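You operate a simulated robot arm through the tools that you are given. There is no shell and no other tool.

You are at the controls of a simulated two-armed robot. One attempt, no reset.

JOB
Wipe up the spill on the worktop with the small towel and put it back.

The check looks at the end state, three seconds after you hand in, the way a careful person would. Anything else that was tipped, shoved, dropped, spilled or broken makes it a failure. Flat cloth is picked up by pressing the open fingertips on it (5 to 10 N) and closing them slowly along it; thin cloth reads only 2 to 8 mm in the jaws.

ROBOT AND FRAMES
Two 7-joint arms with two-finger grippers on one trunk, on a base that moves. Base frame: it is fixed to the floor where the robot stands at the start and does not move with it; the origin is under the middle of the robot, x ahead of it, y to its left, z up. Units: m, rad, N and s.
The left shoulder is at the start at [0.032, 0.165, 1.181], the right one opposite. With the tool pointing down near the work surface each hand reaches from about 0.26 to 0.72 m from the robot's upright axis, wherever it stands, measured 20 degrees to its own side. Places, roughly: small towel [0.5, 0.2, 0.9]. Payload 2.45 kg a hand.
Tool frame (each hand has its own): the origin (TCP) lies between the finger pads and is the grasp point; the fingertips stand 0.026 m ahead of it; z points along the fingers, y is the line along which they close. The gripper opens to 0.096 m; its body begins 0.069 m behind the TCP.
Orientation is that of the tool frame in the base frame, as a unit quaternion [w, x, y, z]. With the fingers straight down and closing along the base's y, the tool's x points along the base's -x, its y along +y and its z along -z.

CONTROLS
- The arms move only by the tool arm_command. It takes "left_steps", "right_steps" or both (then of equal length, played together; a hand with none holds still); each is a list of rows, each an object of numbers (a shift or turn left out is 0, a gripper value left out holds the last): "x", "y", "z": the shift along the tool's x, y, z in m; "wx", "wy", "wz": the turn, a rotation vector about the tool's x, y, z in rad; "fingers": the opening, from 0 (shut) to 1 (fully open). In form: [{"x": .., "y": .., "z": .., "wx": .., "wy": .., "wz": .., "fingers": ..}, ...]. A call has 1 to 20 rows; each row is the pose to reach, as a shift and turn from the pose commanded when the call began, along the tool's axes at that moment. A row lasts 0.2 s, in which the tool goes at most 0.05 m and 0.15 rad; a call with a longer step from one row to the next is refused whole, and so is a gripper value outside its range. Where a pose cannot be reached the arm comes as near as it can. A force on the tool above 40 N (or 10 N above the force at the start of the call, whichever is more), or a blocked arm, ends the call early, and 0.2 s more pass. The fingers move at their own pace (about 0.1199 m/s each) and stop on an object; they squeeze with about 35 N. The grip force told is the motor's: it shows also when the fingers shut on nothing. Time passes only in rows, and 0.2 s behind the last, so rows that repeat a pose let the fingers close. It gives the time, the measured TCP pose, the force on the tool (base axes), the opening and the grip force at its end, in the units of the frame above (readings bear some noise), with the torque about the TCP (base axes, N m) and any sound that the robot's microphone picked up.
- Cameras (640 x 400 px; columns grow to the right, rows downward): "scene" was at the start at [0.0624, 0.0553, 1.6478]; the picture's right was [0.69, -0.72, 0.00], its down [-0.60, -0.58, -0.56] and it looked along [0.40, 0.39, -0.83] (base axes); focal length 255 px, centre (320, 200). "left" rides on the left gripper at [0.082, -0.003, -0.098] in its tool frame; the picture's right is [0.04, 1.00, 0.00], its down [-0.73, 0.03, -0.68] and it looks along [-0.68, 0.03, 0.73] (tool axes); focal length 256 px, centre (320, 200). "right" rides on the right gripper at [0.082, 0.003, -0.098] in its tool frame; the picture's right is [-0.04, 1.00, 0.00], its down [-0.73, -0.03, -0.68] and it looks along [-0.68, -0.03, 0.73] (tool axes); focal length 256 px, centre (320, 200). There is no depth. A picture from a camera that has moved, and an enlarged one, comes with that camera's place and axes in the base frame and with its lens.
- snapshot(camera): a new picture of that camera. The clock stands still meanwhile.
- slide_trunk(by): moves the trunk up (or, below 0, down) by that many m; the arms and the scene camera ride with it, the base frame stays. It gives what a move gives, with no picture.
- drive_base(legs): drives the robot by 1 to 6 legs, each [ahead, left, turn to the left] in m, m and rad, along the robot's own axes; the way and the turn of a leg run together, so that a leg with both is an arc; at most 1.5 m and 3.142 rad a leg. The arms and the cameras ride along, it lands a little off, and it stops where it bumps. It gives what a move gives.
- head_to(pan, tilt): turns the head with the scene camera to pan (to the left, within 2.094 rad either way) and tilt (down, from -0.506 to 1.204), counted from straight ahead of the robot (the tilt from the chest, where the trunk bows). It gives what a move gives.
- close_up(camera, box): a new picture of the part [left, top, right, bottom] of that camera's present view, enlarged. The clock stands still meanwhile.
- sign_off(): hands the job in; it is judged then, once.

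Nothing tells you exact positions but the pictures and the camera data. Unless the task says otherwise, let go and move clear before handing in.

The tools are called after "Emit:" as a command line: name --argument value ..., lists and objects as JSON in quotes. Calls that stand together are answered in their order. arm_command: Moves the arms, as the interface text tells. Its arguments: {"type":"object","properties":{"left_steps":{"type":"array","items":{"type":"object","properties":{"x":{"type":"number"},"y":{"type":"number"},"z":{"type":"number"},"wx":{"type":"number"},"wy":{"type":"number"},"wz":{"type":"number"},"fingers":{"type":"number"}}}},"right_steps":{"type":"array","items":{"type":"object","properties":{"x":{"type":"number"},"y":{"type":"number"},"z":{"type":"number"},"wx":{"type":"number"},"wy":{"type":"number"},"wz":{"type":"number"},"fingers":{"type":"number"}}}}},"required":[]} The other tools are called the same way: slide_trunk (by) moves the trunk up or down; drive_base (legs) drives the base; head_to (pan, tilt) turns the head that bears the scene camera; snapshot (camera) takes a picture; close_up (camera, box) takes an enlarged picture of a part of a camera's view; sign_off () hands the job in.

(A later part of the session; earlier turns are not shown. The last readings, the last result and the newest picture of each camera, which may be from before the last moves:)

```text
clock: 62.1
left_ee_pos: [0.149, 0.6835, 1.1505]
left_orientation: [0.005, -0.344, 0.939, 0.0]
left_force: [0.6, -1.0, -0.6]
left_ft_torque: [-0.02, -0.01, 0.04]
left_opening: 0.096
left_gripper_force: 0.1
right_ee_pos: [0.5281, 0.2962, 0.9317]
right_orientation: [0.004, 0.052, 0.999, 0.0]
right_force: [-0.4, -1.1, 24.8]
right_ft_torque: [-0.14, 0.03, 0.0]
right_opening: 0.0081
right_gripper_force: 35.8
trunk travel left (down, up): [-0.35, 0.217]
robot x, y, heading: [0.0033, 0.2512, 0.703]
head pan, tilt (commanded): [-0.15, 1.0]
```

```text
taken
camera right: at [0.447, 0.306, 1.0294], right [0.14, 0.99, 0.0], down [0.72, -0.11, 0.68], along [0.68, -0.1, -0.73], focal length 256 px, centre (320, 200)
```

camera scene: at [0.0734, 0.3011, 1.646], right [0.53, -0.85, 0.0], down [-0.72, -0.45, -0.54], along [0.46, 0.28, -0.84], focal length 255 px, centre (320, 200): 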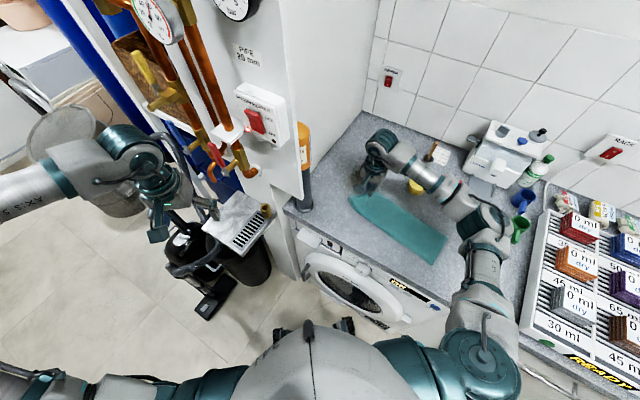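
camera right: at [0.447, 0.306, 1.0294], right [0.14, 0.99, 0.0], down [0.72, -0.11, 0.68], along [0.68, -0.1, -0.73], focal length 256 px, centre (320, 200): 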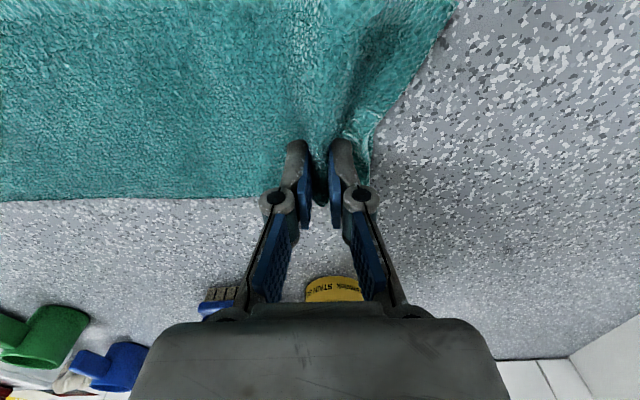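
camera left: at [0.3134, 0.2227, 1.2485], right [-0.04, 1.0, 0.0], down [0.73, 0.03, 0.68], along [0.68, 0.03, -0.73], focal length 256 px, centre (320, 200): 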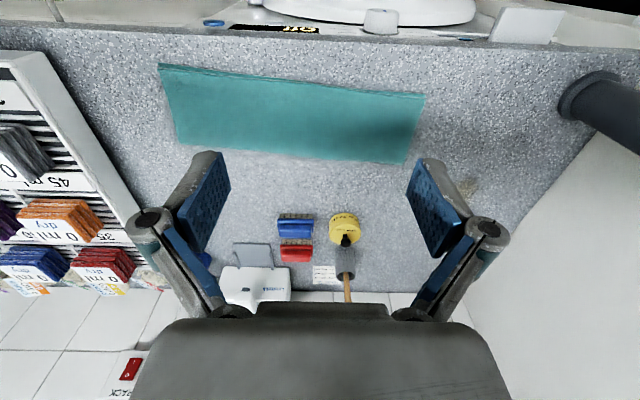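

Gripped again with both layers. I pull the left end up along +y first so the tail follows, before swinging it clockwise toward the smudge well clear of the timer.

Emit:
arm_command --right_steps '[{"z": -0.006}, {"x": 0.0056, "y": 0.0246, "z": -0.007}, {"x": 0.0112, "y": 0.0491, "z": -0.007}, {"x": 0.0168, "y": 0.0737, "z": -0.007}, {"x": 0.0213, "y": 0.0983, "z": -0.007}, {"x": 0.0259, "y": 0.123, "z": -0.007}, {"x": 0.0285, "y": 0.1478, "z": -0.007}, {"x": 0.0281, "y": 0.173, "z": -0.007}, {"x": 0.0222, "y": 0.1837, "z": -0.007}]'

Emit:
close_up --camera "scene" --box '[300, 130, 500, 290]'

Emit:
snapshot --camera "right"

```text
clock: 64.1
left_ee_pos: [0.15, 0.6828, 1.1515]
left_orientation: [0.004, -0.345, 0.939, 0.0]
left_force: [-0.1, -0.2, -0.1]
left_ft_torque: [0.0, 0.0, 0.0]
left_opening: 0.0962
left_gripper_force: 0.0
right_ee_pos: [0.5246, 0.4535, 0.9493]
right_orientation: [0.003, 0.052, 0.999, 0.002]
right_force: [-0.2, -0.2, -0.7]
right_ft_torque: [0.03, 0.02, 0.02]
right_opening: 0.0078
right_gripper_force: 34.6
right hand out of reach, approached as far as the arm can: row 8, 9
trunk travel left (down, up): [-0.35, 0.217]
robot x, y, heading: [0.0035, 0.2524, 0.711]
head pan, tilt (commanded): [-0.15, 1.0]
```

```text
2.50 times, centred on (400, 210) of scene
camera zoom: at [0.0729, 0.3008, 1.6461], right [0.53, -0.85, 0.0], down [-0.72, -0.45, -0.54], along [0.46, 0.28, -0.84], focal length 638 px, centre (120, 175)
```

zoom: 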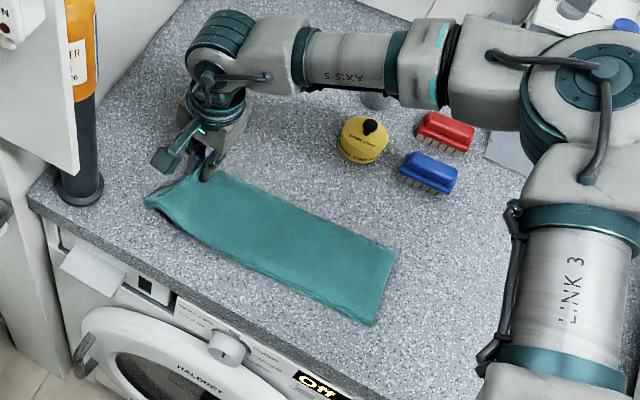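

```text
taken
camera right: at [0.4432, 0.4622, 1.0472], right [0.14, 0.99, 0.0], down [0.72, -0.11, 0.68], along [0.68, -0.1, -0.73], focal length 256 px, centre (320, 200)
```

right: 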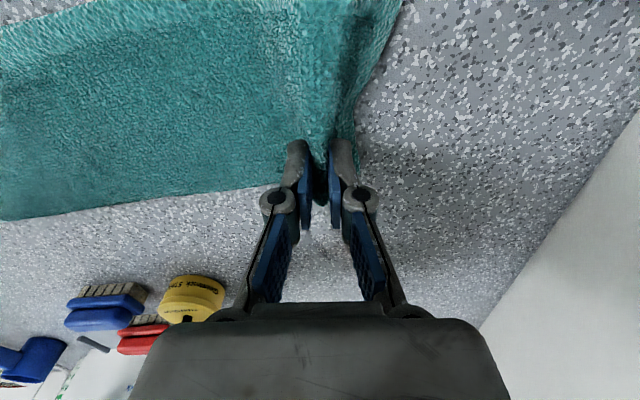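

The arm hit a reach limit at that pose, but the towel followed properly with its tail now near y 0.2. I swing the left end in +x while turning the hand clockwise and check how it tracks.

Emit:
arm_command --right_steps '[{"x": -0.0115, "y": -0.002, "wz": 0.08}, {"x": -0.023, "y": -0.004, "wz": 0.16}, {"x": -0.0345, "y": -0.005, "wz": 0.24}, {"x": -0.046, "y": -0.0062, "wz": 0.32}, {"x": -0.046, "y": -0.0062, "wz": 0.32}]'

Emit:
snapshot --camera "right"

Emit:
close_up --camera "scene" --box '[300, 130, 500, 290]'

```text
clock: 65.3
left_ee_pos: [0.1518, 0.6824, 1.1521]
left_orientation: [0.004, -0.344, 0.939, 0.0]
left_force: [0.1, -1.0, -0.1]
left_ft_torque: [0.0, 0.0, -0.01]
left_opening: 0.096
left_gripper_force: 0.1
right_ee_pos: [0.5693, 0.441, 0.9494]
right_orientation: [0.003, 0.21, 0.978, 0.002]
right_force: [-1.1, 0.8, -0.1]
right_ft_torque: [0.0, -0.01, 0.18]
right_opening: 0.0078
right_gripper_force: 35.5
trunk travel left (down, up): [-0.35, 0.217]
robot x, y, heading: [0.0055, 0.2569, 0.702]
head pan, tilt (commanded): [-0.15, 1.0]
```

```text
taken
camera right: at [0.4962, 0.4762, 1.0489], right [0.45, 0.89, 0.0], down [0.65, -0.33, 0.68], along [0.61, -0.3, -0.73], focal length 256 px, centre (320, 200)
```

right: 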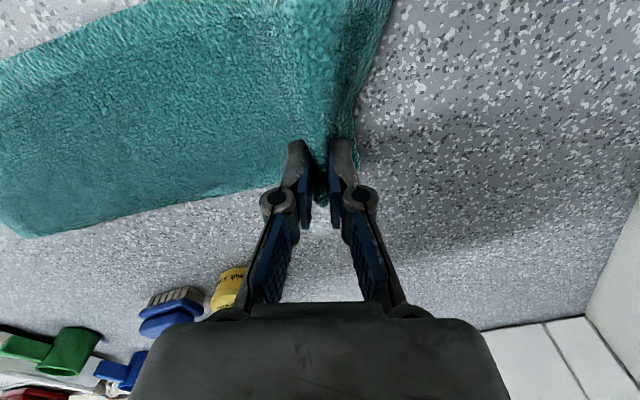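

```text
2.50 times, centred on (400, 210) of scene
camera zoom: at [0.073, 0.3009, 1.646], right [0.53, -0.85, 0.0], down [-0.72, -0.45, -0.54], along [0.46, 0.28, -0.84], focal length 638 px, centre (120, 175)
```

zoom: 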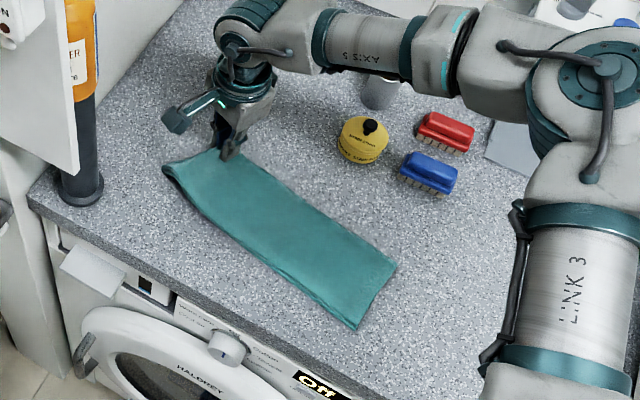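

Emit:
arm_command --right_steps '[{"x": -0.0112, "y": 0.0117, "wz": 0.1}, {"x": -0.0233, "y": 0.0214, "wz": 0.2}, {"x": -0.0347, "y": 0.0277, "wz": 0.3}, {"x": -0.0461, "y": 0.0317, "wz": 0.4}, {"x": -0.0587, "y": 0.0352, "wz": 0.5}, {"x": -0.0587, "y": 0.0352, "wz": 0.5}]'

Emit:
snapshot --camera "right"

Emit:
close_up --camera "scene" --box '[300, 130, 500, 290]'

```text
clock: 66.7
left_ee_pos: [0.1513, 0.6815, 1.1509]
left_orientation: [0.003, -0.345, 0.938, 0.0]
left_force: [0.2, 0.3, 1.1]
left_ft_torque: [0.02, -0.02, -0.05]
left_opening: 0.096
left_gripper_force: 0.0
right_ee_pos: [0.6313, 0.4293, 0.9582]
right_orientation: [0.002, 0.446, 0.895, 0.003]
right_force: [-0.2, -0.6, -0.7]
right_ft_torque: [-0.05, -0.03, 0.17]
right_opening: 0.0075
right_gripper_force: 35.2
right hand out of reach, approached as far as the arm can: row 1, 2, 3, 4, 5, 6
trunk travel left (down, up): [-0.35, 0.217]
robot x, y, heading: [0.0035, 0.2561, 0.703]
head pan, tilt (commanded): [-0.15, 1.0]
```

```text
taken
camera right: at [0.5835, 0.495, 1.0574], right [0.82, 0.57, 0.01], down [0.41, -0.61, 0.68], along [0.39, -0.56, -0.73], focal length 256 px, centre (320, 200)
```

right: 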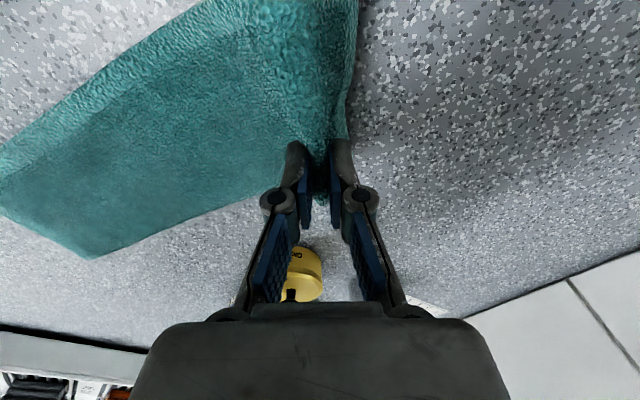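

```text
2.50 times, centred on (400, 210) of scene
camera zoom: at [0.0734, 0.3008, 1.646], right [0.53, -0.85, 0.0], down [-0.72, -0.45, -0.54], along [0.46, 0.28, -0.84], focal length 638 px, centre (120, 175)
```

zoom: 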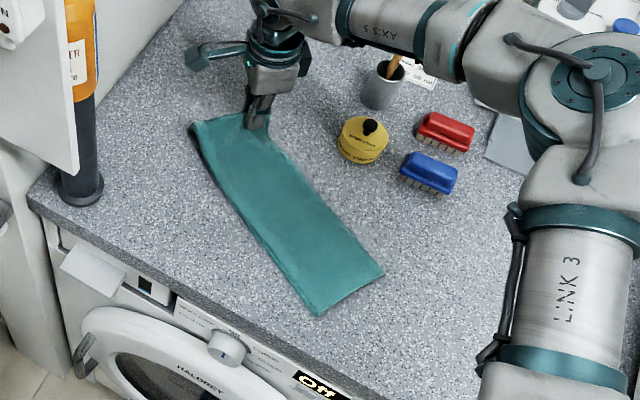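

The smudge at [0.65, 0.439] lies just ahead of the fingers, but in its present elbow posture the arm cannot get lower there. I raise the lead end a bit, un-turn the hand and see whether the posture frees up.

Emit:
arm_command --right_steps '[{"z": -0.03, "wz": -0.1}, {"z": -0.06, "wz": -0.2}, {"z": -0.09, "wz": -0.3}, {"z": -0.12, "wz": -0.4}, {"z": -0.13, "wz": -0.5}, {"z": -0.13, "wz": -0.5}]'

Emit:
snapshot --camera "scene"

```text
clock: 68.1
left_ee_pos: [0.1514, 0.6818, 1.151]
left_orientation: [0.003, -0.344, 0.939, 0.0]
left_force: [-0.2, -0.2, 0.5]
left_ft_torque: [0.0, -0.03, 0.03]
left_opening: 0.0961
left_gripper_force: 0.0
right_ee_pos: [0.628, 0.429, 1.0867]
right_orientation: [0.003, 0.209, 0.978, 0.001]
right_force: [0.6, 0.3, -1.0]
right_ft_torque: [-0.03, 0.02, -0.18]
right_opening: 0.0078
right_gripper_force: 35.0
trunk travel left (down, up): [-0.35, 0.217]
robot x, y, heading: [0.0035, 0.2532, 0.708]
head pan, tilt (commanded): [-0.15, 1.0]
```

```text
taken
camera scene: at [0.0735, 0.3008, 1.646], right [0.53, -0.85, 0.0], down [-0.72, -0.45, -0.54], along [0.46, 0.28, -0.84], focal length 255 px, centre (320, 200)
```

scene: 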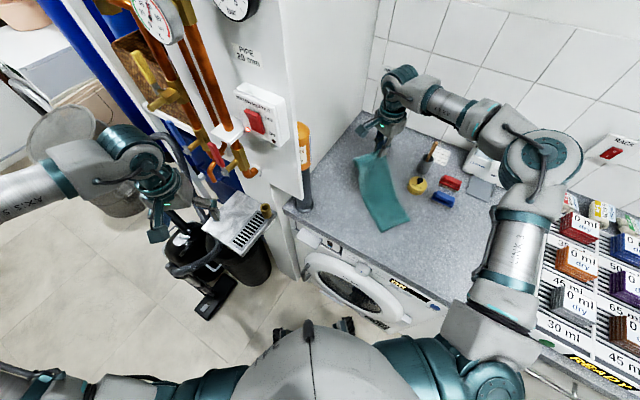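

The arm is fine when the hand is higher relative to the shoulder, so lowering the trunk will let it work at table height. I first raise the left hand so it stays clear of the drip tray, then slide the trunk down 0.1 m.

Emit:
arm_command --left_steps '[{"z": -0.035}, {"z": -0.07}, {"z": -0.1}, {"z": -0.12}, {"z": -0.12}]'

Emit:
slide_trunk --by -0.1

Emit:
snapshot --camera "scene"

Emit:
snapshot --camera "right"

```text
clock: 69.3
left_ee_pos: [0.1502, 0.6812, 1.2719]
left_orientation: [0.004, -0.345, 0.939, 0.0]
left_force: [-0.4, 0.5, 0.1]
left_ft_torque: [-0.01, -0.01, -0.04]
left_opening: 0.0957
left_gripper_force: 0.1
right_ee_pos: [0.6287, 0.4289, 1.0864]
right_orientation: [0.003, 0.21, 0.978, 0.001]
right_force: [0.6, -0.2, -0.7]
right_ft_torque: [-0.01, -0.02, -0.13]
right_opening: 0.0078
right_gripper_force: 35.0
trunk travel left (down, up): [-0.35, 0.217]
robot x, y, heading: [0.0076, 0.2531, 0.706]
head pan, tilt (commanded): [-0.15, 1.0]
```

```text
clock: 70.6
left_ee_pos: [0.1498, 0.6803, 1.1725]
left_orientation: [0.004, -0.343, 0.939, 0.001]
left_force: [0.0, -0.7, -0.1]
left_ft_torque: [0.0, 0.0, 0.0]
left_opening: 0.0961
left_gripper_force: 0.0
right_ee_pos: [0.627, 0.4275, 0.9883]
right_orientation: [0.003, 0.209, 0.978, 0.002]
right_force: [0.3, -0.3, -0.8]
right_ft_torque: [0.03, -0.02, -0.12]
right_opening: 0.0078
right_gripper_force: 34.9
trunk travel left (down, up): [-0.25, 0.317]
robot x, y, heading: [0.0054, 0.2547, 0.706]
head pan, tilt (commanded): [-0.15, 1.0]
```

```text
taken
camera scene: at [0.1136, 0.3351, 1.5448], right [0.53, -0.85, 0.0], down [-0.72, -0.45, -0.54], along [0.46, 0.28, -0.84], focal length 255 px, centre (320, 200)
```

scene: 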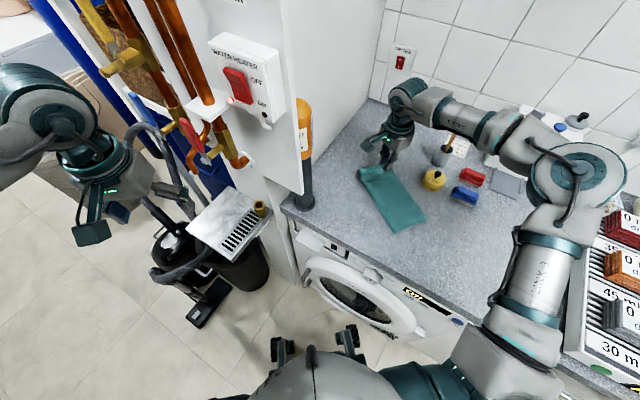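

```text
taken
camera right: at [0.5544, 0.4633, 1.0868], right [0.45, 0.89, 0.01], down [0.65, -0.33, 0.68], along [0.61, -0.3, -0.73], focal length 256 px, centre (320, 200)
```

right: 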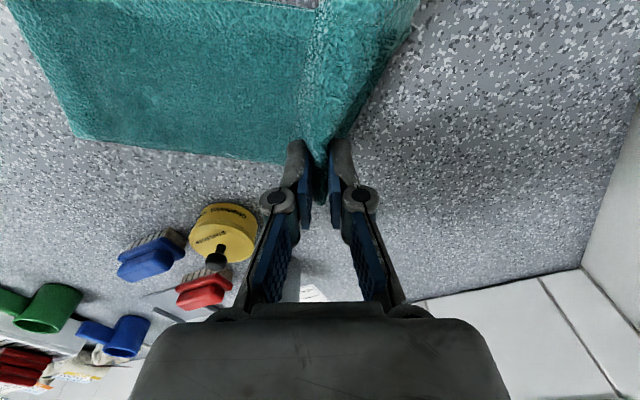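

The trunk is down, the hand moved straight down with it and the towel's tail points well away from the timer. I lower the cloth onto the smudge at [0.65, 0.44].

Emit:
arm_command --right_steps '[{"x": -0.008, "y": 0.01, "z": 0.02}, {"x": -0.0161, "y": 0.0204, "z": 0.038}, {"x": -0.0161, "y": 0.0204, "z": 0.048}, {"x": -0.0161, "y": 0.0204, "z": 0.0525}, {"x": -0.0161, "y": 0.0204, "z": 0.0525}]'

Emit:
snapshot --camera "right"

```text
clock: 71.8
left_ee_pos: [0.1471, 0.6816, 1.1731]
left_orientation: [0.005, -0.344, 0.939, 0.001]
left_force: [0.1, 0.1, -1.0]
left_ft_torque: [-0.04, 0.01, 0.0]
left_opening: 0.096
left_gripper_force: 0.1
right_ee_pos: [0.6505, 0.4402, 0.9402]
right_orientation: [0.005, 0.21, 0.978, 0.004]
right_force: [4.0, -3.0, 30.3]
right_ft_torque: [-0.17, 0.14, -0.07]
right_opening: 0.0078
right_gripper_force: 35.3
trunk travel left (down, up): [-0.25, 0.317]
robot x, y, heading: [0.0015, 0.2536, 0.706]
head pan, tilt (commanded): [-0.15, 1.0]
```

```text
taken
camera right: at [0.5765, 0.4755, 1.0378], right [0.45, 0.89, 0.01], down [0.65, -0.33, 0.68], along [0.62, -0.3, -0.73], focal length 256 px, centre (320, 200)
```

right: 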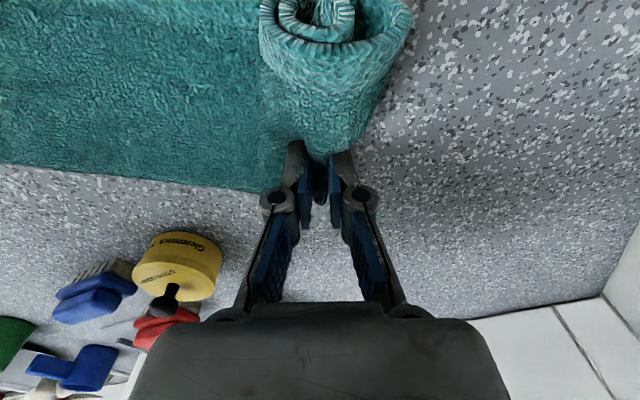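

The cloth is under the fingers at the smudge but with 30 N, so I ease off slightly and rub in small strokes around it.

Emit:
arm_command --right_steps '[{"z": -0.0015}, {"x": -0.0091, "y": 0.0041, "z": -0.0015}, {"x": -0.0042, "y": 0.015, "z": -0.0015}, {"x": 0.0095, "y": 0.0089, "z": -0.0015}, {"x": 0.0109, "y": -0.0049, "z": -0.0015}, {"x": 0.0005, "y": -0.0112, "z": -0.0015}, {"x": -0.0132, "y": -0.005, "z": -0.0015}, {"x": -0.005, "y": 0.0132, "z": -0.0015}, {"x": 0.0082, "y": 0.0182, "z": -0.0015}, {"x": 0.0, "y": 0.0, "z": -0.0015}, {"x": -0.009, "y": 0.02, "z": -0.0015}]'

Emit:
snapshot --camera "right"

Emit:
close_up --camera "scene" --box '[300, 110, 500, 270]'

```text
clock: 74.2
left_ee_pos: [0.1465, 0.6837, 1.1704]
left_orientation: [0.004, -0.345, 0.939, -0.001]
left_force: [0.6, 0.0, 0.8]
left_ft_torque: [0.01, 0.04, 0.02]
left_opening: 0.0961
left_gripper_force: 0.0
right_ee_pos: [0.6626, 0.4581, 0.94]
right_orientation: [0.004, 0.21, 0.978, 0.002]
right_force: [-7.8, 0.9, 28.2]
right_ft_torque: [-0.11, 0.48, -0.16]
right_opening: 0.0079
right_gripper_force: 35.0
trunk travel left (down, up): [-0.25, 0.317]
robot x, y, heading: [0.0073, 0.256, 0.707]
head pan, tilt (commanded): [-0.15, 1.0]
```

```text
taken
camera right: at [0.5898, 0.4934, 1.0375], right [0.45, 0.9, 0.01], down [0.65, -0.33, 0.68], along [0.61, -0.3, -0.73], focal length 256 px, centre (320, 200)
```

right: 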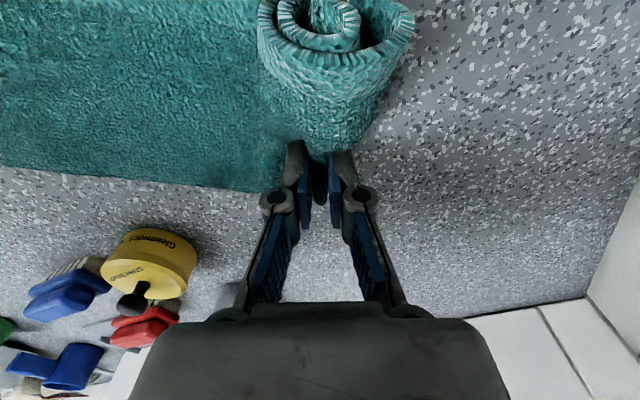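

```text
2.50 times, centred on (400, 190) of scene
camera zoom: at [0.105, 0.3394, 1.5451], right [0.53, -0.85, 0.01], down [-0.71, -0.45, -0.54], along [0.46, 0.28, -0.84], focal length 638 px, centre (120, 225)
```

zoom: 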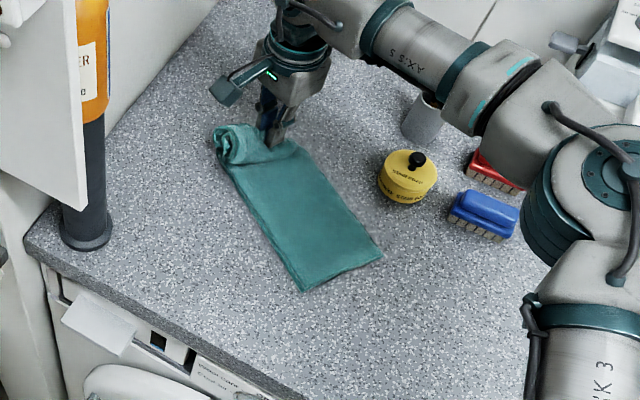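

I lift the lead end to unroll it and look at the spot underneath.

Emit:
arm_command --right_steps '[{"z": -0.03}, {"z": -0.065}, {"z": -0.1, "y": -0.01}, {"z": -0.12, "x": 0.02, "y": -0.03}, {"z": -0.12, "x": 0.05, "y": -0.045}, {"z": -0.12, "x": 0.05, "y": -0.045}]'

Emit:
snapshot --camera "right"

Emit:
close_up --camera "scene" --box '[300, 110, 500, 270]'

```text
clock: 75.6
left_ee_pos: [0.1524, 0.6815, 1.1693]
left_orientation: [0.002, -0.344, 0.939, 0.001]
left_force: [-0.3, -0.5, -0.6]
left_ft_torque: [0.0, 0.04, -0.01]
left_opening: 0.096
left_gripper_force: 0.1
right_ee_pos: [0.6019, 0.4339, 1.0558]
right_orientation: [0.002, 0.21, 0.978, 0.001]
right_force: [0.3, -0.1, 0.1]
right_ft_torque: [0.02, -0.02, -0.06]
right_opening: 0.0077
right_gripper_force: 34.4
trunk travel left (down, up): [-0.25, 0.317]
robot x, y, heading: [0.0024, 0.2517, 0.706]
head pan, tilt (commanded): [-0.15, 1.0]
```

```text
taken
camera right: at [0.5303, 0.4695, 1.1542], right [0.45, 0.89, 0.0], down [0.65, -0.33, 0.68], along [0.61, -0.3, -0.73], focal length 256 px, centre (320, 200)
```

right: 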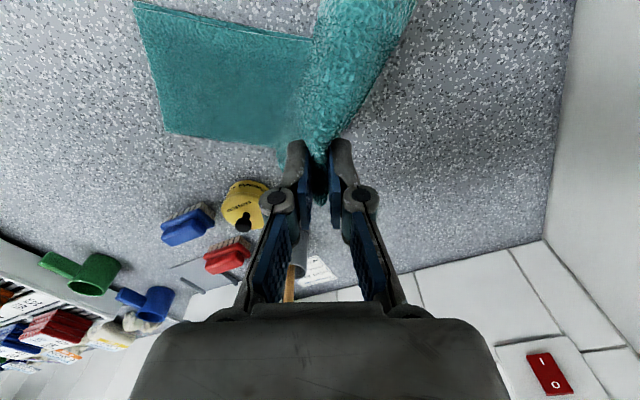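

```text
2.50 times, centred on (400, 190) of scene
camera zoom: at [0.116, 0.3348, 1.5444], right [0.53, -0.85, 0.0], down [-0.72, -0.45, -0.54], along [0.46, 0.28, -0.84], focal length 638 px, centre (120, 225)
```

zoom: 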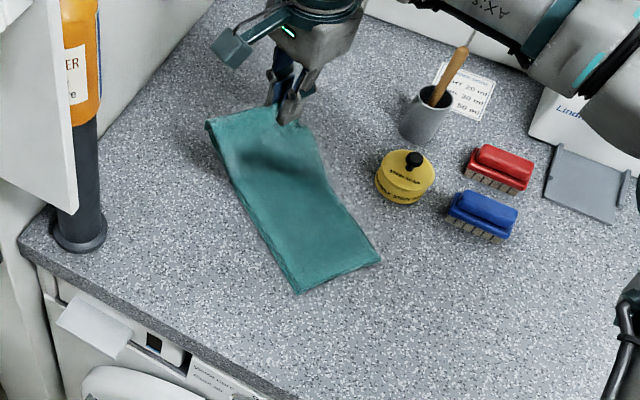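

Emit:
arm_command --right_steps '[{"x": 0.018, "y": -0.012, "wz": -0.1}, {"x": 0.037, "y": -0.024, "wz": -0.2}, {"x": 0.0552, "y": -0.0358, "wz": -0.3}, {"x": 0.0552, "y": -0.0358, "wz": -0.3}]'

Emit:
snapshot --camera "right"

Emit:
close_up --camera "scene" --box '[300, 110, 500, 270]'

```text
clock: 76.6
left_ee_pos: [0.1512, 0.6826, 1.17]
left_orientation: [0.003, -0.344, 0.939, 0.0]
left_force: [-0.6, -0.1, -0.6]
left_ft_torque: [0.03, 0.01, 0.02]
left_opening: 0.0959
left_gripper_force: 0.0
right_ee_pos: [0.5386, 0.4242, 1.0567]
right_orientation: [0.003, 0.061, 0.998, 0.001]
right_force: [-0.1, -0.2, -0.6]
right_ft_torque: [-0.01, 0.01, -0.18]
right_opening: 0.0077
right_gripper_force: 35.6
trunk travel left (down, up): [-0.25, 0.317]
robot x, y, heading: [0.0001, 0.2522, 0.705]
head pan, tilt (commanded): [-0.15, 1.0]
```

```text
taken
camera right: at [0.4572, 0.4374, 1.1549], right [0.16, 0.99, 0.0], down [0.72, -0.12, 0.68], along [0.67, -0.11, -0.73], focal length 256 px, centre (320, 200)
```

right: 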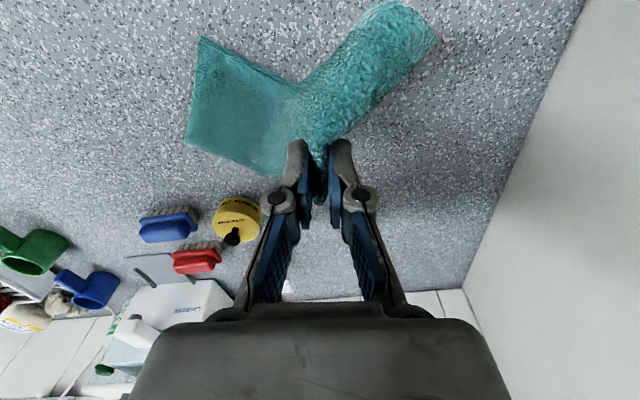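

```text
2.50 times, centred on (400, 190) of scene
camera zoom: at [0.114, 0.3357, 1.5446], right [0.53, -0.85, 0.0], down [-0.72, -0.45, -0.54], along [0.46, 0.28, -0.84], focal length 638 px, centre (120, 225)
```

zoom: 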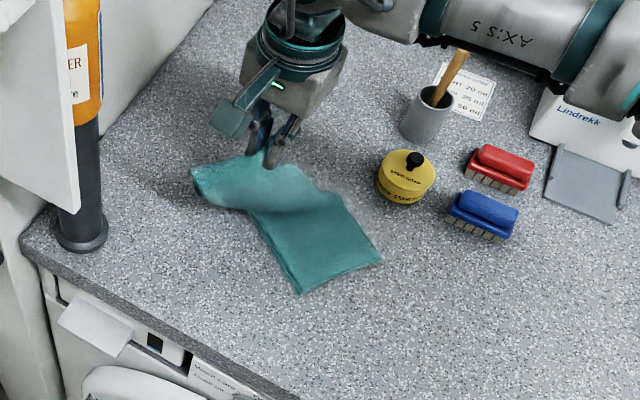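

The lead end unrolled when lifted. The tail has been dragged up to y ≈ 0.3, so instead of dragging I'll lift the whole towel, carry it over its old place and lay it down tail first. First I raise the trunk back up.

Emit:
slide_trunk --by 0.1

Emit:
snapshot --camera "scene"

```text
clock: 78.0
left_ee_pos: [0.1514, 0.683, 1.2706]
left_orientation: [0.003, -0.344, 0.939, 0.0]
left_force: [0.4, 0.5, -0.4]
left_ft_torque: [-0.02, -0.01, 0.0]
left_opening: 0.0963
left_gripper_force: 0.0
right_ee_pos: [0.5398, 0.4251, 1.154]
right_orientation: [0.002, 0.062, 0.998, 0.001]
right_force: [0.6, -0.5, -0.8]
right_ft_torque: [0.0, -0.04, -0.16]
right_opening: 0.0076
right_gripper_force: 35.1
trunk travel left (down, up): [-0.35, 0.217]
robot x, y, heading: [0.0047, 0.2571, 0.708]
head pan, tilt (commanded): [-0.15, 1.0]
```

```text
taken
camera scene: at [0.0734, 0.3009, 1.6459], right [0.53, -0.85, 0.0], down [-0.72, -0.45, -0.54], along [0.46, 0.28, -0.84], focal length 255 px, centre (320, 200)
```

scene: 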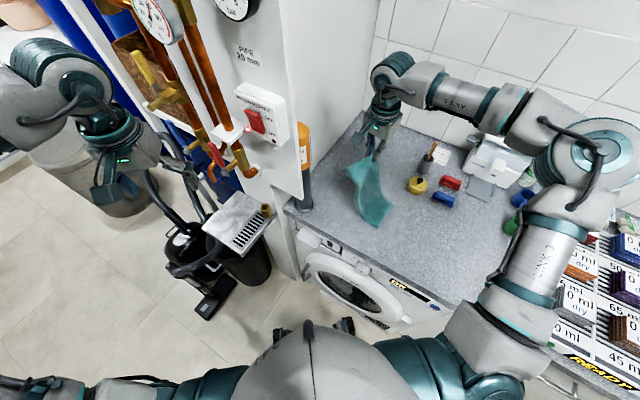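

Emit:
close_up --camera "scene" --box '[330, 140, 430, 230]'

Emit:
snapshot --camera "right"

```text
4.44 times, centred on (380, 185) of scene
camera zoom: at [0.0734, 0.3009, 1.6459], right [0.53, -0.85, 0.0], down [-0.72, -0.45, -0.54], along [0.46, 0.28, -0.84], focal length 1134 px, centre (53, 267)
```

zoom: 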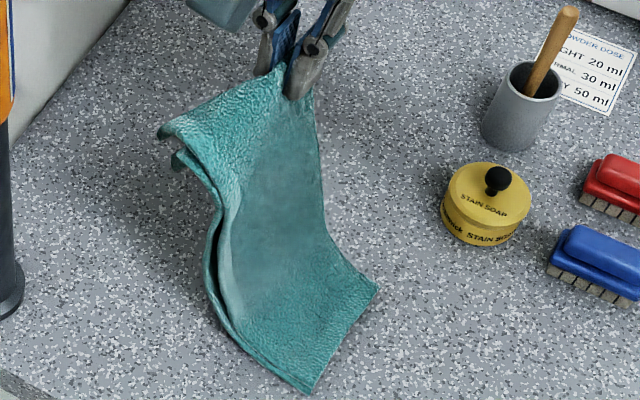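

```text
taken
camera right: at [0.4582, 0.4371, 1.2531], right [0.16, 0.99, 0.0], down [0.72, -0.12, 0.68], along [0.67, -0.11, -0.73], focal length 256 px, centre (320, 200)
```

right: 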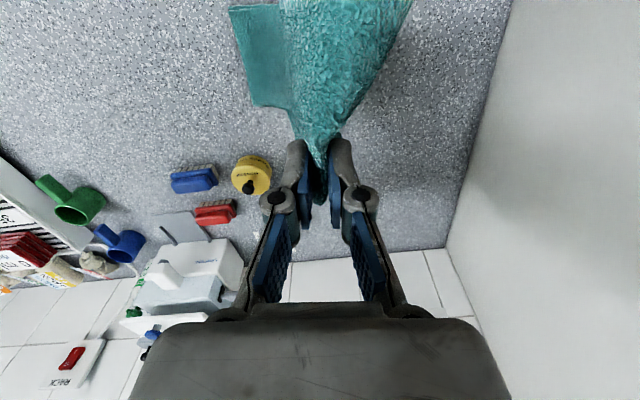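

The towel hangs neatly with both layers together. I lift it clear of the worktop while moving over its tail.

Emit:
arm_command --right_steps '[{"x": 0.0015, "y": -0.018, "z": -0.02}, {"x": 0.003, "y": -0.038, "z": -0.04}, {"x": 0.005, "y": -0.058, "z": -0.06}, {"x": 0.0065, "y": -0.078, "z": -0.08}, {"x": 0.008, "y": -0.0967, "z": -0.1}, {"x": 0.008, "y": -0.0967, "z": -0.11}, {"x": 0.008, "y": -0.0967, "z": -0.11}, {"x": 0.008, "y": -0.0967, "z": -0.11}]'

Emit:
close_up --camera "scene" --box '[310, 110, 510, 290]'

Emit:
snapshot --camera "right"

```text
clock: 79.8
left_ee_pos: [0.1504, 0.6815, 1.2718]
left_orientation: [0.004, -0.345, 0.939, 0.0]
left_force: [0.4, -0.1, -0.3]
left_ft_torque: [0.0, -0.03, 0.0]
left_opening: 0.0957
left_gripper_force: 0.1
right_ee_pos: [0.5173, 0.3293, 1.267]
right_orientation: [0.004, 0.061, 0.998, 0.001]
right_force: [0.0, 0.2, -1.5]
right_ft_torque: [0.04, 0.0, -0.12]
right_opening: 0.0077
right_gripper_force: 34.7
trunk travel left (down, up): [-0.35, 0.217]
robot x, y, heading: [0.001, 0.2554, 0.702]
head pan, tilt (commanded): [-0.15, 1.0]
```

```text
2.22 times, centred on (410, 200) of scene
camera zoom: at [0.0721, 0.2993, 1.6461], right [0.53, -0.85, 0.0], down [-0.72, -0.45, -0.54], along [0.46, 0.28, -0.84], focal length 567 px, centre (120, 200)
```

zoom: 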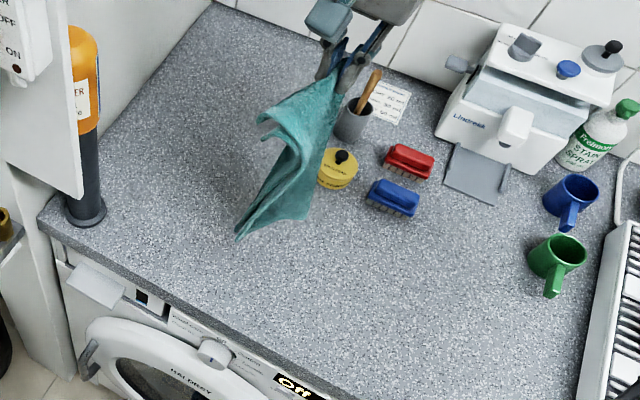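

```text
taken
camera right: at [0.436, 0.3418, 1.3647], right [0.16, 0.99, 0.0], down [0.72, -0.12, 0.68], along [0.68, -0.11, -0.73], focal length 256 px, centre (320, 200)
```

right: 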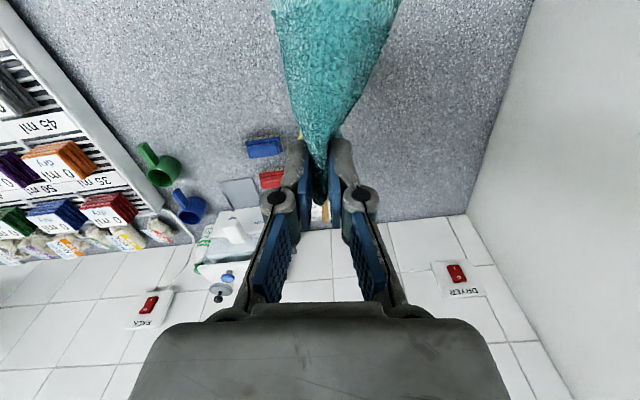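

Emit:
close_up --camera "scene" --box '[346, 165, 386, 195]'

Emit:
close_up --camera "scene" --box '[330, 150, 410, 230]'

```text
13.33 times, centred on (366, 180) of scene
camera zoom: at [0.0721, 0.2993, 1.6461], right [0.53, -0.85, 0.0], down [-0.72, -0.45, -0.54], along [0.46, 0.28, -0.84], focal length 3404 px, centre (-293, 467)
```

zoom: 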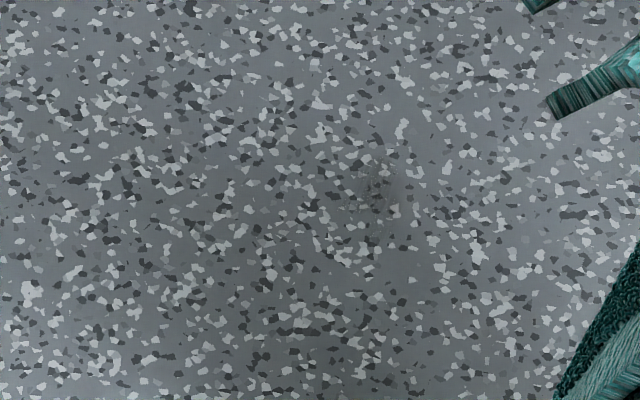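

```text
5.00 times, centred on (370, 190) of scene
camera zoom: at [0.0721, 0.2993, 1.6461], right [0.53, -0.85, 0.0], down [-0.72, -0.45, -0.54], along [0.46, 0.28, -0.84], focal length 1276 px, centre (70, 250)
```

zoom: 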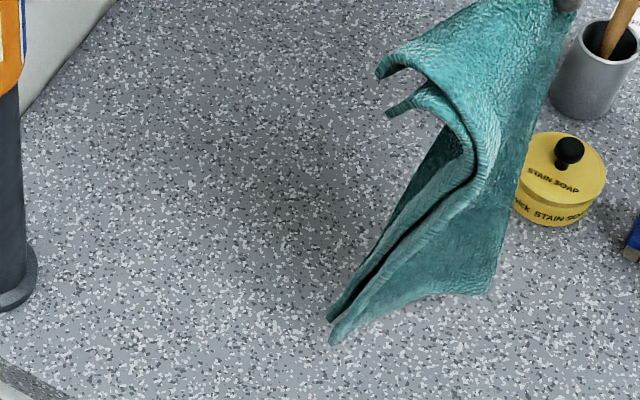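

A very faint trace is still there at about [0.652, 0.44], because the bunched cloth did not press flat on it. While holding the towel I'll redo it properly: raise the hand, lower the trunk for reach, and lay the towel tail-first toward the spot so the fingers press it flat there.

Emit:
arm_command --right_steps '[{"x": 0.0026, "y": -0.0173, "z": -0.0125, "wz": 0.06}, {"x": 0.0052, "y": -0.0346, "z": -0.025, "wz": 0.12}, {"x": 0.0079, "y": -0.052, "z": -0.0375, "wz": 0.18}, {"x": 0.0105, "y": -0.0693, "z": -0.05, "wz": 0.24}, {"x": 0.0131, "y": -0.0866, "z": -0.0625, "wz": 0.3}, {"x": 0.0157, "y": -0.104, "z": -0.075, "wz": 0.36}, {"x": 0.0184, "y": -0.1213, "z": -0.0875, "wz": 0.42}, {"x": 0.021, "y": -0.1386, "z": -0.1, "wz": 0.48}, {"x": 0.021, "y": -0.1386, "z": -0.1, "wz": 0.48}, {"x": 0.021, "y": -0.1386, "z": -0.1, "wz": 0.48}]'

Emit:
slide_trunk --by -0.1

Emit:
snapshot --camera "scene"

Emit:
snapshot --camera "right"

```text
clock: 82.0
left_ee_pos: [0.1506, 0.681, 1.2709]
left_orientation: [0.003, -0.344, 0.939, 0.002]
left_force: [0.0, -0.1, 0.2]
left_ft_torque: [0.0, -0.01, -0.03]
left_opening: 0.0961
left_gripper_force: 0.1
right_ee_pos: [0.4782, 0.195, 1.3648]
right_orientation: [0.003, 0.297, 0.955, 0.002]
right_force: [-0.1, -0.9, 0.0]
right_ft_torque: [-0.02, 0.0, 0.17]
right_opening: 0.008
right_gripper_force: 35.1
trunk travel left (down, up): [-0.35, 0.217]
robot x, y, heading: [0.0059, 0.2545, 0.708]
head pan, tilt (commanded): [-0.15, 1.0]
```

```text
clock: 83.3
left_ee_pos: [0.1496, 0.681, 1.1724]
left_orientation: [0.004, -0.345, 0.939, 0.002]
left_force: [-0.3, -0.6, 0.4]
left_ft_torque: [0.04, -0.04, 0.0]
left_opening: 0.0957
left_gripper_force: 0.1
right_ee_pos: [0.4792, 0.1927, 1.2652]
right_orientation: [0.003, 0.296, 0.955, 0.003]
right_force: [-0.6, -0.5, -0.2]
right_ft_torque: [0.03, -0.03, 0.13]
right_opening: 0.0077
right_gripper_force: 34.6
trunk travel left (down, up): [-0.25, 0.317]
robot x, y, heading: [0.0071, 0.2532, 0.709]
head pan, tilt (commanded): [-0.15, 1.0]
```

```text
taken
camera scene: at [0.1127, 0.3329, 1.545], right [0.53, -0.85, 0.0], down [-0.72, -0.44, -0.54], along [0.46, 0.28, -0.84], focal length 255 px, centre (320, 200)
```

scene: 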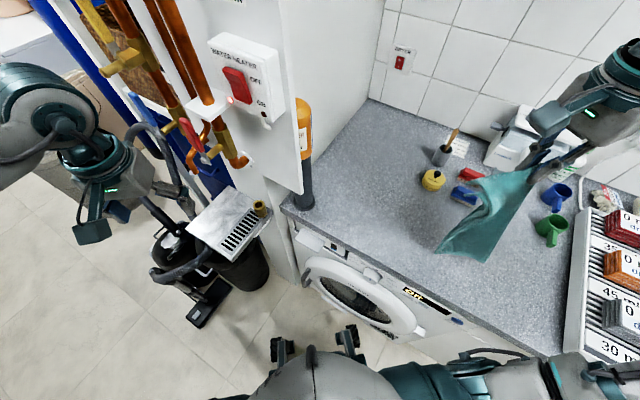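

```text
taken
camera right: at [0.4131, 0.2403, 1.3638], right [0.6, 0.8, 0.01], down [0.58, -0.44, 0.68], along [0.55, -0.4, -0.73], focal length 256 px, centre (320, 200)
```

right: 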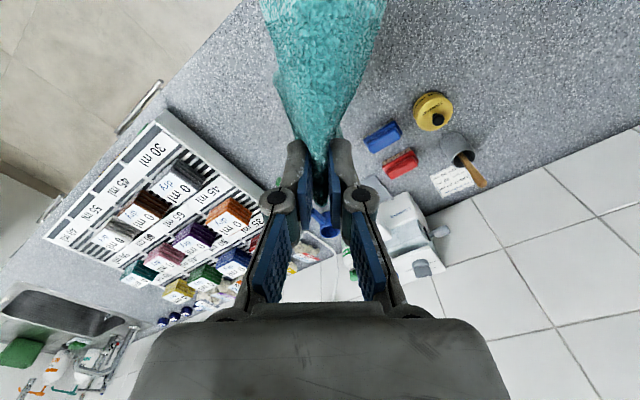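

Emit:
close_up --camera "scene" --box '[340, 140, 420, 200]'

Emit:
close_up --camera "scene" --box '[364, 158, 396, 182]'

Emit:
close_up --camera "scene" --box '[400, 130, 600, 290]'

```text
6.67 times, centred on (380, 170) of scene
camera zoom: at [0.1127, 0.3329, 1.545], right [0.53, -0.85, 0.0], down [-0.72, -0.44, -0.54], along [0.46, 0.28, -0.84], focal length 1702 px, centre (-80, 400)
```

zoom: 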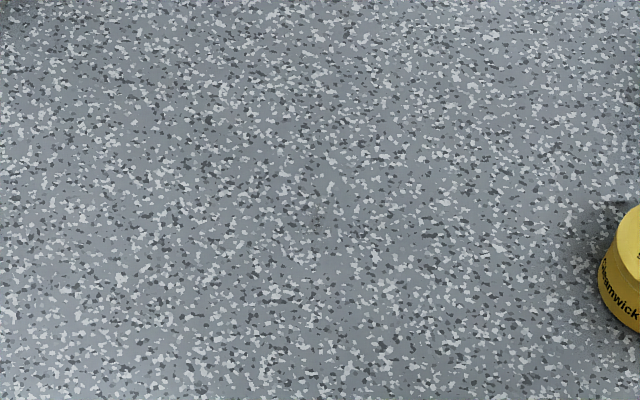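

```text
16.00 times, centred on (380, 170) of scene
camera zoom: at [0.1127, 0.3329, 1.545], right [0.53, -0.85, 0.0], down [-0.72, -0.44, -0.54], along [0.46, 0.28, -0.84], focal length 4084 px, centre (-640, 680)
```

zoom: 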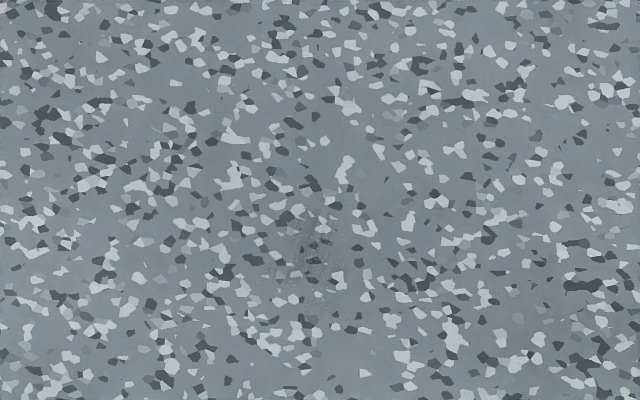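

```text
2.50 times, centred on (500, 210) of scene
camera zoom: at [0.1127, 0.3329, 1.545], right [0.53, -0.85, 0.0], down [-0.72, -0.44, -0.54], along [0.46, 0.28, -0.84], focal length 638 px, centre (-130, 175)
```

zoom: 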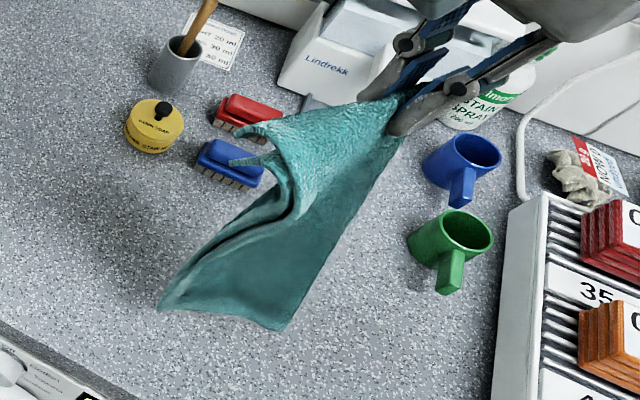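

I now lay the towel: lower until the tail touches, then move diagonally along the hand's closing direction so it lies flat toward the spot, overshooting slightly so the front flap is not tucked under.

Emit:
arm_command --right_steps '[{"y": 0.0, "z": 0.025}, {"y": 0.0, "z": 0.05}, {"y": 0.025, "z": 0.073}, {"y": 0.05, "z": 0.0965}, {"y": 0.075, "z": 0.12}, {"y": 0.1, "z": 0.143}, {"y": 0.125, "z": 0.166}, {"y": 0.15, "z": 0.19}, {"y": 0.175, "z": 0.213}, {"y": 0.2, "z": 0.236}, {"y": 0.225, "z": 0.255}, {"y": 0.25, "z": 0.272}, {"y": 0.275, "z": 0.283}, {"y": 0.3, "z": 0.29}, {"y": 0.325, "z": 0.292}, {"y": 0.335, "z": 0.296}]'

Emit:
snapshot --camera "right"

Emit:
close_up --camera "scene" --box '[300, 110, 500, 270]'

```text
clock: 86.7
left_ee_pos: [0.1502, 0.681, 1.1714]
left_orientation: [0.005, -0.344, 0.939, 0.001]
left_force: [-1.4, 0.2, 0.7]
left_ft_torque: [0.03, -0.02, 0.02]
left_opening: 0.0961
left_gripper_force: 0.0
right_ee_pos: [0.6641, 0.458, 0.9736]
right_orientation: [0.003, 0.297, 0.955, 0.002]
right_force: [-0.2, -0.1, -0.4]
right_ft_torque: [0.03, -0.01, 0.11]
right_opening: 0.0078
right_gripper_force: 35.3
right hand out of reach, approached as far as the arm can: row 15, 16
trunk travel left (down, up): [-0.25, 0.317]
robot x, y, heading: [0.0046, 0.2505, 0.704]
head pan, tilt (commanded): [-0.15, 1.0]
```

```text
taken
camera right: at [0.5984, 0.5053, 1.0718], right [0.6, 0.8, 0.01], down [0.58, -0.44, 0.68], along [0.55, -0.41, -0.73], focal length 256 px, centre (320, 200)
```

right: 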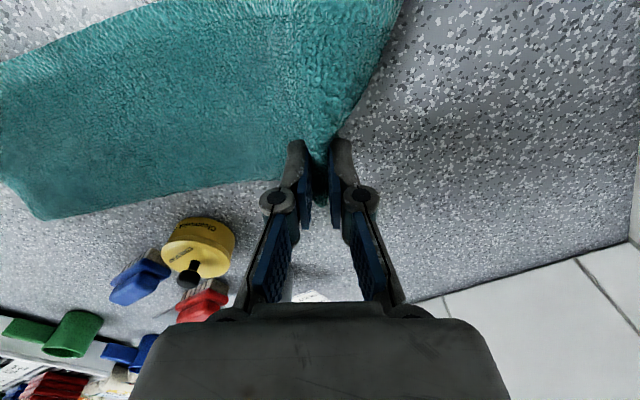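

```text
2.50 times, centred on (400, 190) of scene
camera zoom: at [0.1139, 0.3348, 1.5448], right [0.53, -0.85, 0.0], down [-0.72, -0.45, -0.54], along [0.46, 0.28, -0.84], focal length 638 px, centre (120, 225)
```

zoom: 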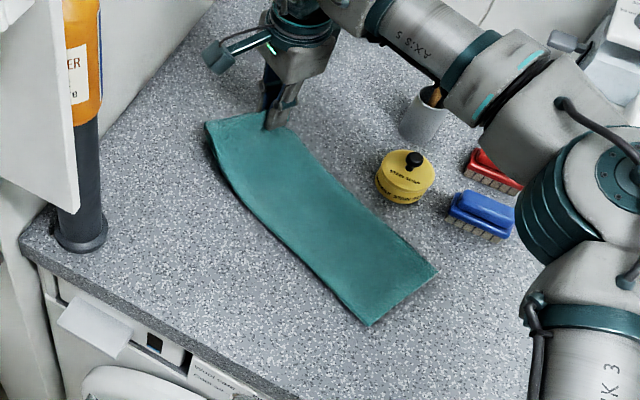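

Laying tail-first worked very well: the towel is flat and clear of the timer. I lower the fingers onto the spot with a slight backward motion.

Emit:
arm_command --right_steps '[{"y": -0.006, "z": 0.015}, {"y": -0.012, "z": 0.027}, {"y": -0.018, "z": 0.034}, {"y": -0.02, "z": 0.038}, {"y": -0.02, "z": 0.0395}, {"y": -0.02, "z": 0.0395}]'

Emit:
snapshot --camera "right"

```text
clock: 88.1
left_ee_pos: [0.1478, 0.6833, 1.1719]
left_orientation: [0.004, -0.344, 0.939, 0.001]
left_force: [0.2, -0.1, -0.3]
left_ft_torque: [0.03, -0.02, -0.02]
left_opening: 0.0958
left_gripper_force: 0.0
right_ee_pos: [0.6521, 0.443, 0.9354]
right_orientation: [0.004, 0.298, 0.955, 0.003]
right_force: [4.8, 3.0, 18.3]
right_ft_torque: [0.16, -0.18, 0.08]
right_opening: 0.0082
right_gripper_force: 35.2
trunk travel left (down, up): [-0.25, 0.317]
robot x, y, heading: [0.0058, 0.2572, 0.706]
head pan, tilt (commanded): [-0.15, 1.0]
```

```text
taken
camera right: at [0.5865, 0.4903, 1.0338], right [0.6, 0.8, 0.01], down [0.58, -0.44, 0.68], along [0.55, -0.4, -0.73], focal length 256 px, centre (320, 200)
```

right: 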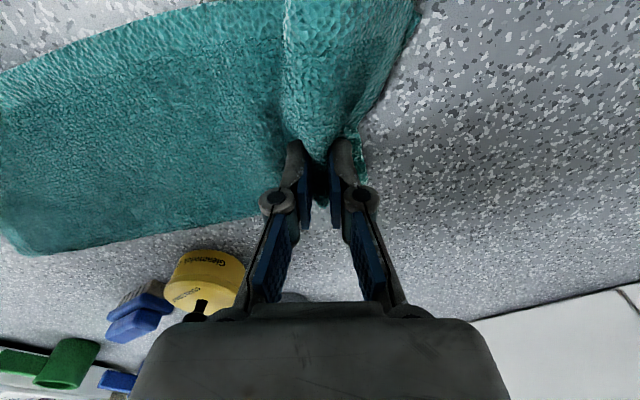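

Emit:
arm_command --right_steps '[{"y": 0.012, "z": -0.0006}, {"y": -0.012, "z": -0.0006}, {"x": 0.01, "y": -0.012, "z": -0.0006}, {"x": 0.01, "y": 0.012, "z": -0.0006}, {"x": 0.0, "y": 0.01, "z": -0.0006}, {"x": -0.01, "y": 0.008, "z": -0.0006}, {"x": -0.01, "y": -0.014, "z": -0.0006}, {"x": 0.004, "y": -0.014, "z": -0.0006}, {"x": 0.004, "y": 0.012, "z": -0.0006}, {"x": -0.005, "y": 0.012, "z": -0.0006}, {"x": -0.005, "y": -0.01, "z": -0.0006}, {"x": 0.008, "y": 0.0, "z": -0.0006}, {"x": -0.008, "y": 0.0, "z": -0.0006}, {"x": 0.0, "y": 0.01, "z": -0.0006}]'

Emit:
snapshot --camera "right"

```text
clock: 91.1
left_ee_pos: [0.1477, 0.6824, 1.1707]
left_orientation: [0.005, -0.344, 0.939, -0.001]
left_force: [-0.2, 0.5, 0.0]
left_ft_torque: [-0.02, 0.01, 0.01]
left_opening: 0.0959
left_gripper_force: 0.1
right_ee_pos: [0.6569, 0.4514, 0.933]
right_orientation: [0.004, 0.297, 0.955, 0.001]
right_force: [-1.1, -4.4, 17.6]
right_ft_torque: [-0.16, 0.02, 0.03]
right_opening: 0.008
right_gripper_force: 34.8
trunk travel left (down, up): [-0.25, 0.317]
robot x, y, heading: [0.0036, 0.2538, 0.713]
head pan, tilt (commanded): [-0.15, 1.0]
```

```text
taken
camera right: at [0.5908, 0.4982, 1.0322], right [0.6, 0.8, 0.01], down [0.58, -0.44, 0.68], along [0.55, -0.41, -0.73], focal length 256 px, centre (320, 200)
```

right: 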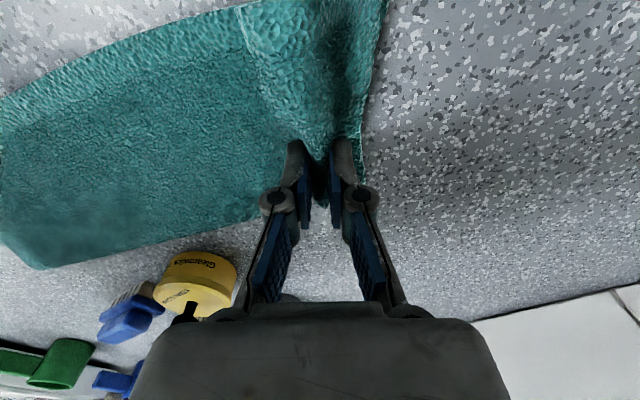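

Rubbed firmly with flat cloth. I now peel the towel back up along the same path and inspect the spot.

Emit:
arm_command --right_steps '[{"z": -0.02}, {"y": -0.01, "z": -0.045}, {"y": -0.035, "z": -0.07}, {"y": -0.06, "z": -0.095}, {"y": -0.085, "z": -0.12}, {"y": -0.11, "z": -0.145}, {"y": -0.135, "z": -0.17}, {"y": -0.16, "z": -0.195}, {"y": -0.185, "z": -0.22}, {"y": -0.21, "z": -0.245}, {"y": -0.235, "z": -0.27}, {"y": -0.26, "z": -0.295}, {"y": -0.285, "z": -0.32}, {"y": -0.305, "z": -0.335}, {"y": -0.305, "z": -0.335}]'

Emit:
close_up --camera "scene" --box '[364, 158, 396, 182]'

Emit:
close_up --camera "scene" --box '[340, 110, 580, 290]'

```text
clock: 94.3
left_ee_pos: [0.1507, 0.6816, 1.1691]
left_orientation: [0.004, -0.344, 0.939, 0.0]
left_force: [0.6, 0.2, -0.6]
left_ft_torque: [-0.04, 0.02, -0.01]
left_opening: 0.0959
left_gripper_force: 0.1
right_ee_pos: [0.4831, 0.1978, 1.2674]
right_orientation: [0.002, 0.297, 0.955, 0.001]
right_force: [-0.1, -0.1, -0.9]
right_ft_torque: [0.03, 0.03, 0.06]
right_opening: 0.0081
right_gripper_force: 35.1
trunk travel left (down, up): [-0.25, 0.317]
robot x, y, heading: [0.0066, 0.253, 0.712]
head pan, tilt (commanded): [-0.15, 1.0]
```

```text
16.00 times, centred on (380, 170) of scene
camera zoom: at [0.1139, 0.3339, 1.5446], right [0.53, -0.85, 0.0], down [-0.72, -0.45, -0.54], along [0.46, 0.28, -0.84], focal length 4084 px, centre (-640, 680)
```

zoom: 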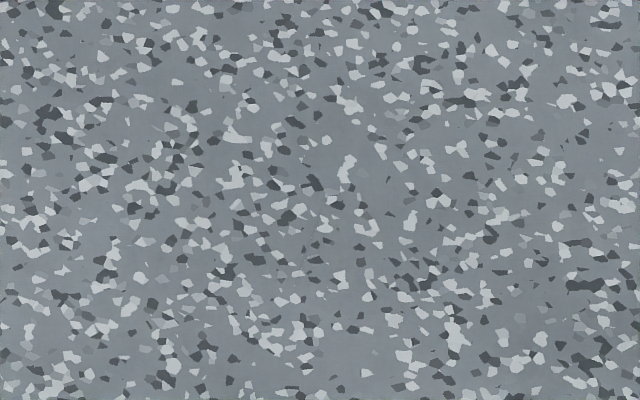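

```text
2.22 times, centred on (460, 200) of scene
camera zoom: at [0.1139, 0.3339, 1.5446], right [0.53, -0.85, 0.0], down [-0.72, -0.45, -0.54], along [0.46, 0.28, -0.84], focal length 567 px, centre (9, 200)
```

zoom: 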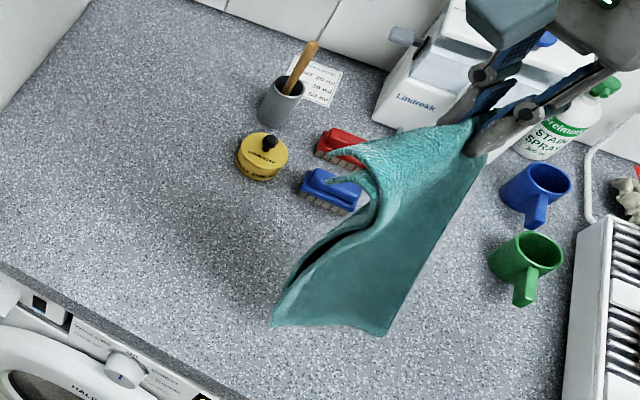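

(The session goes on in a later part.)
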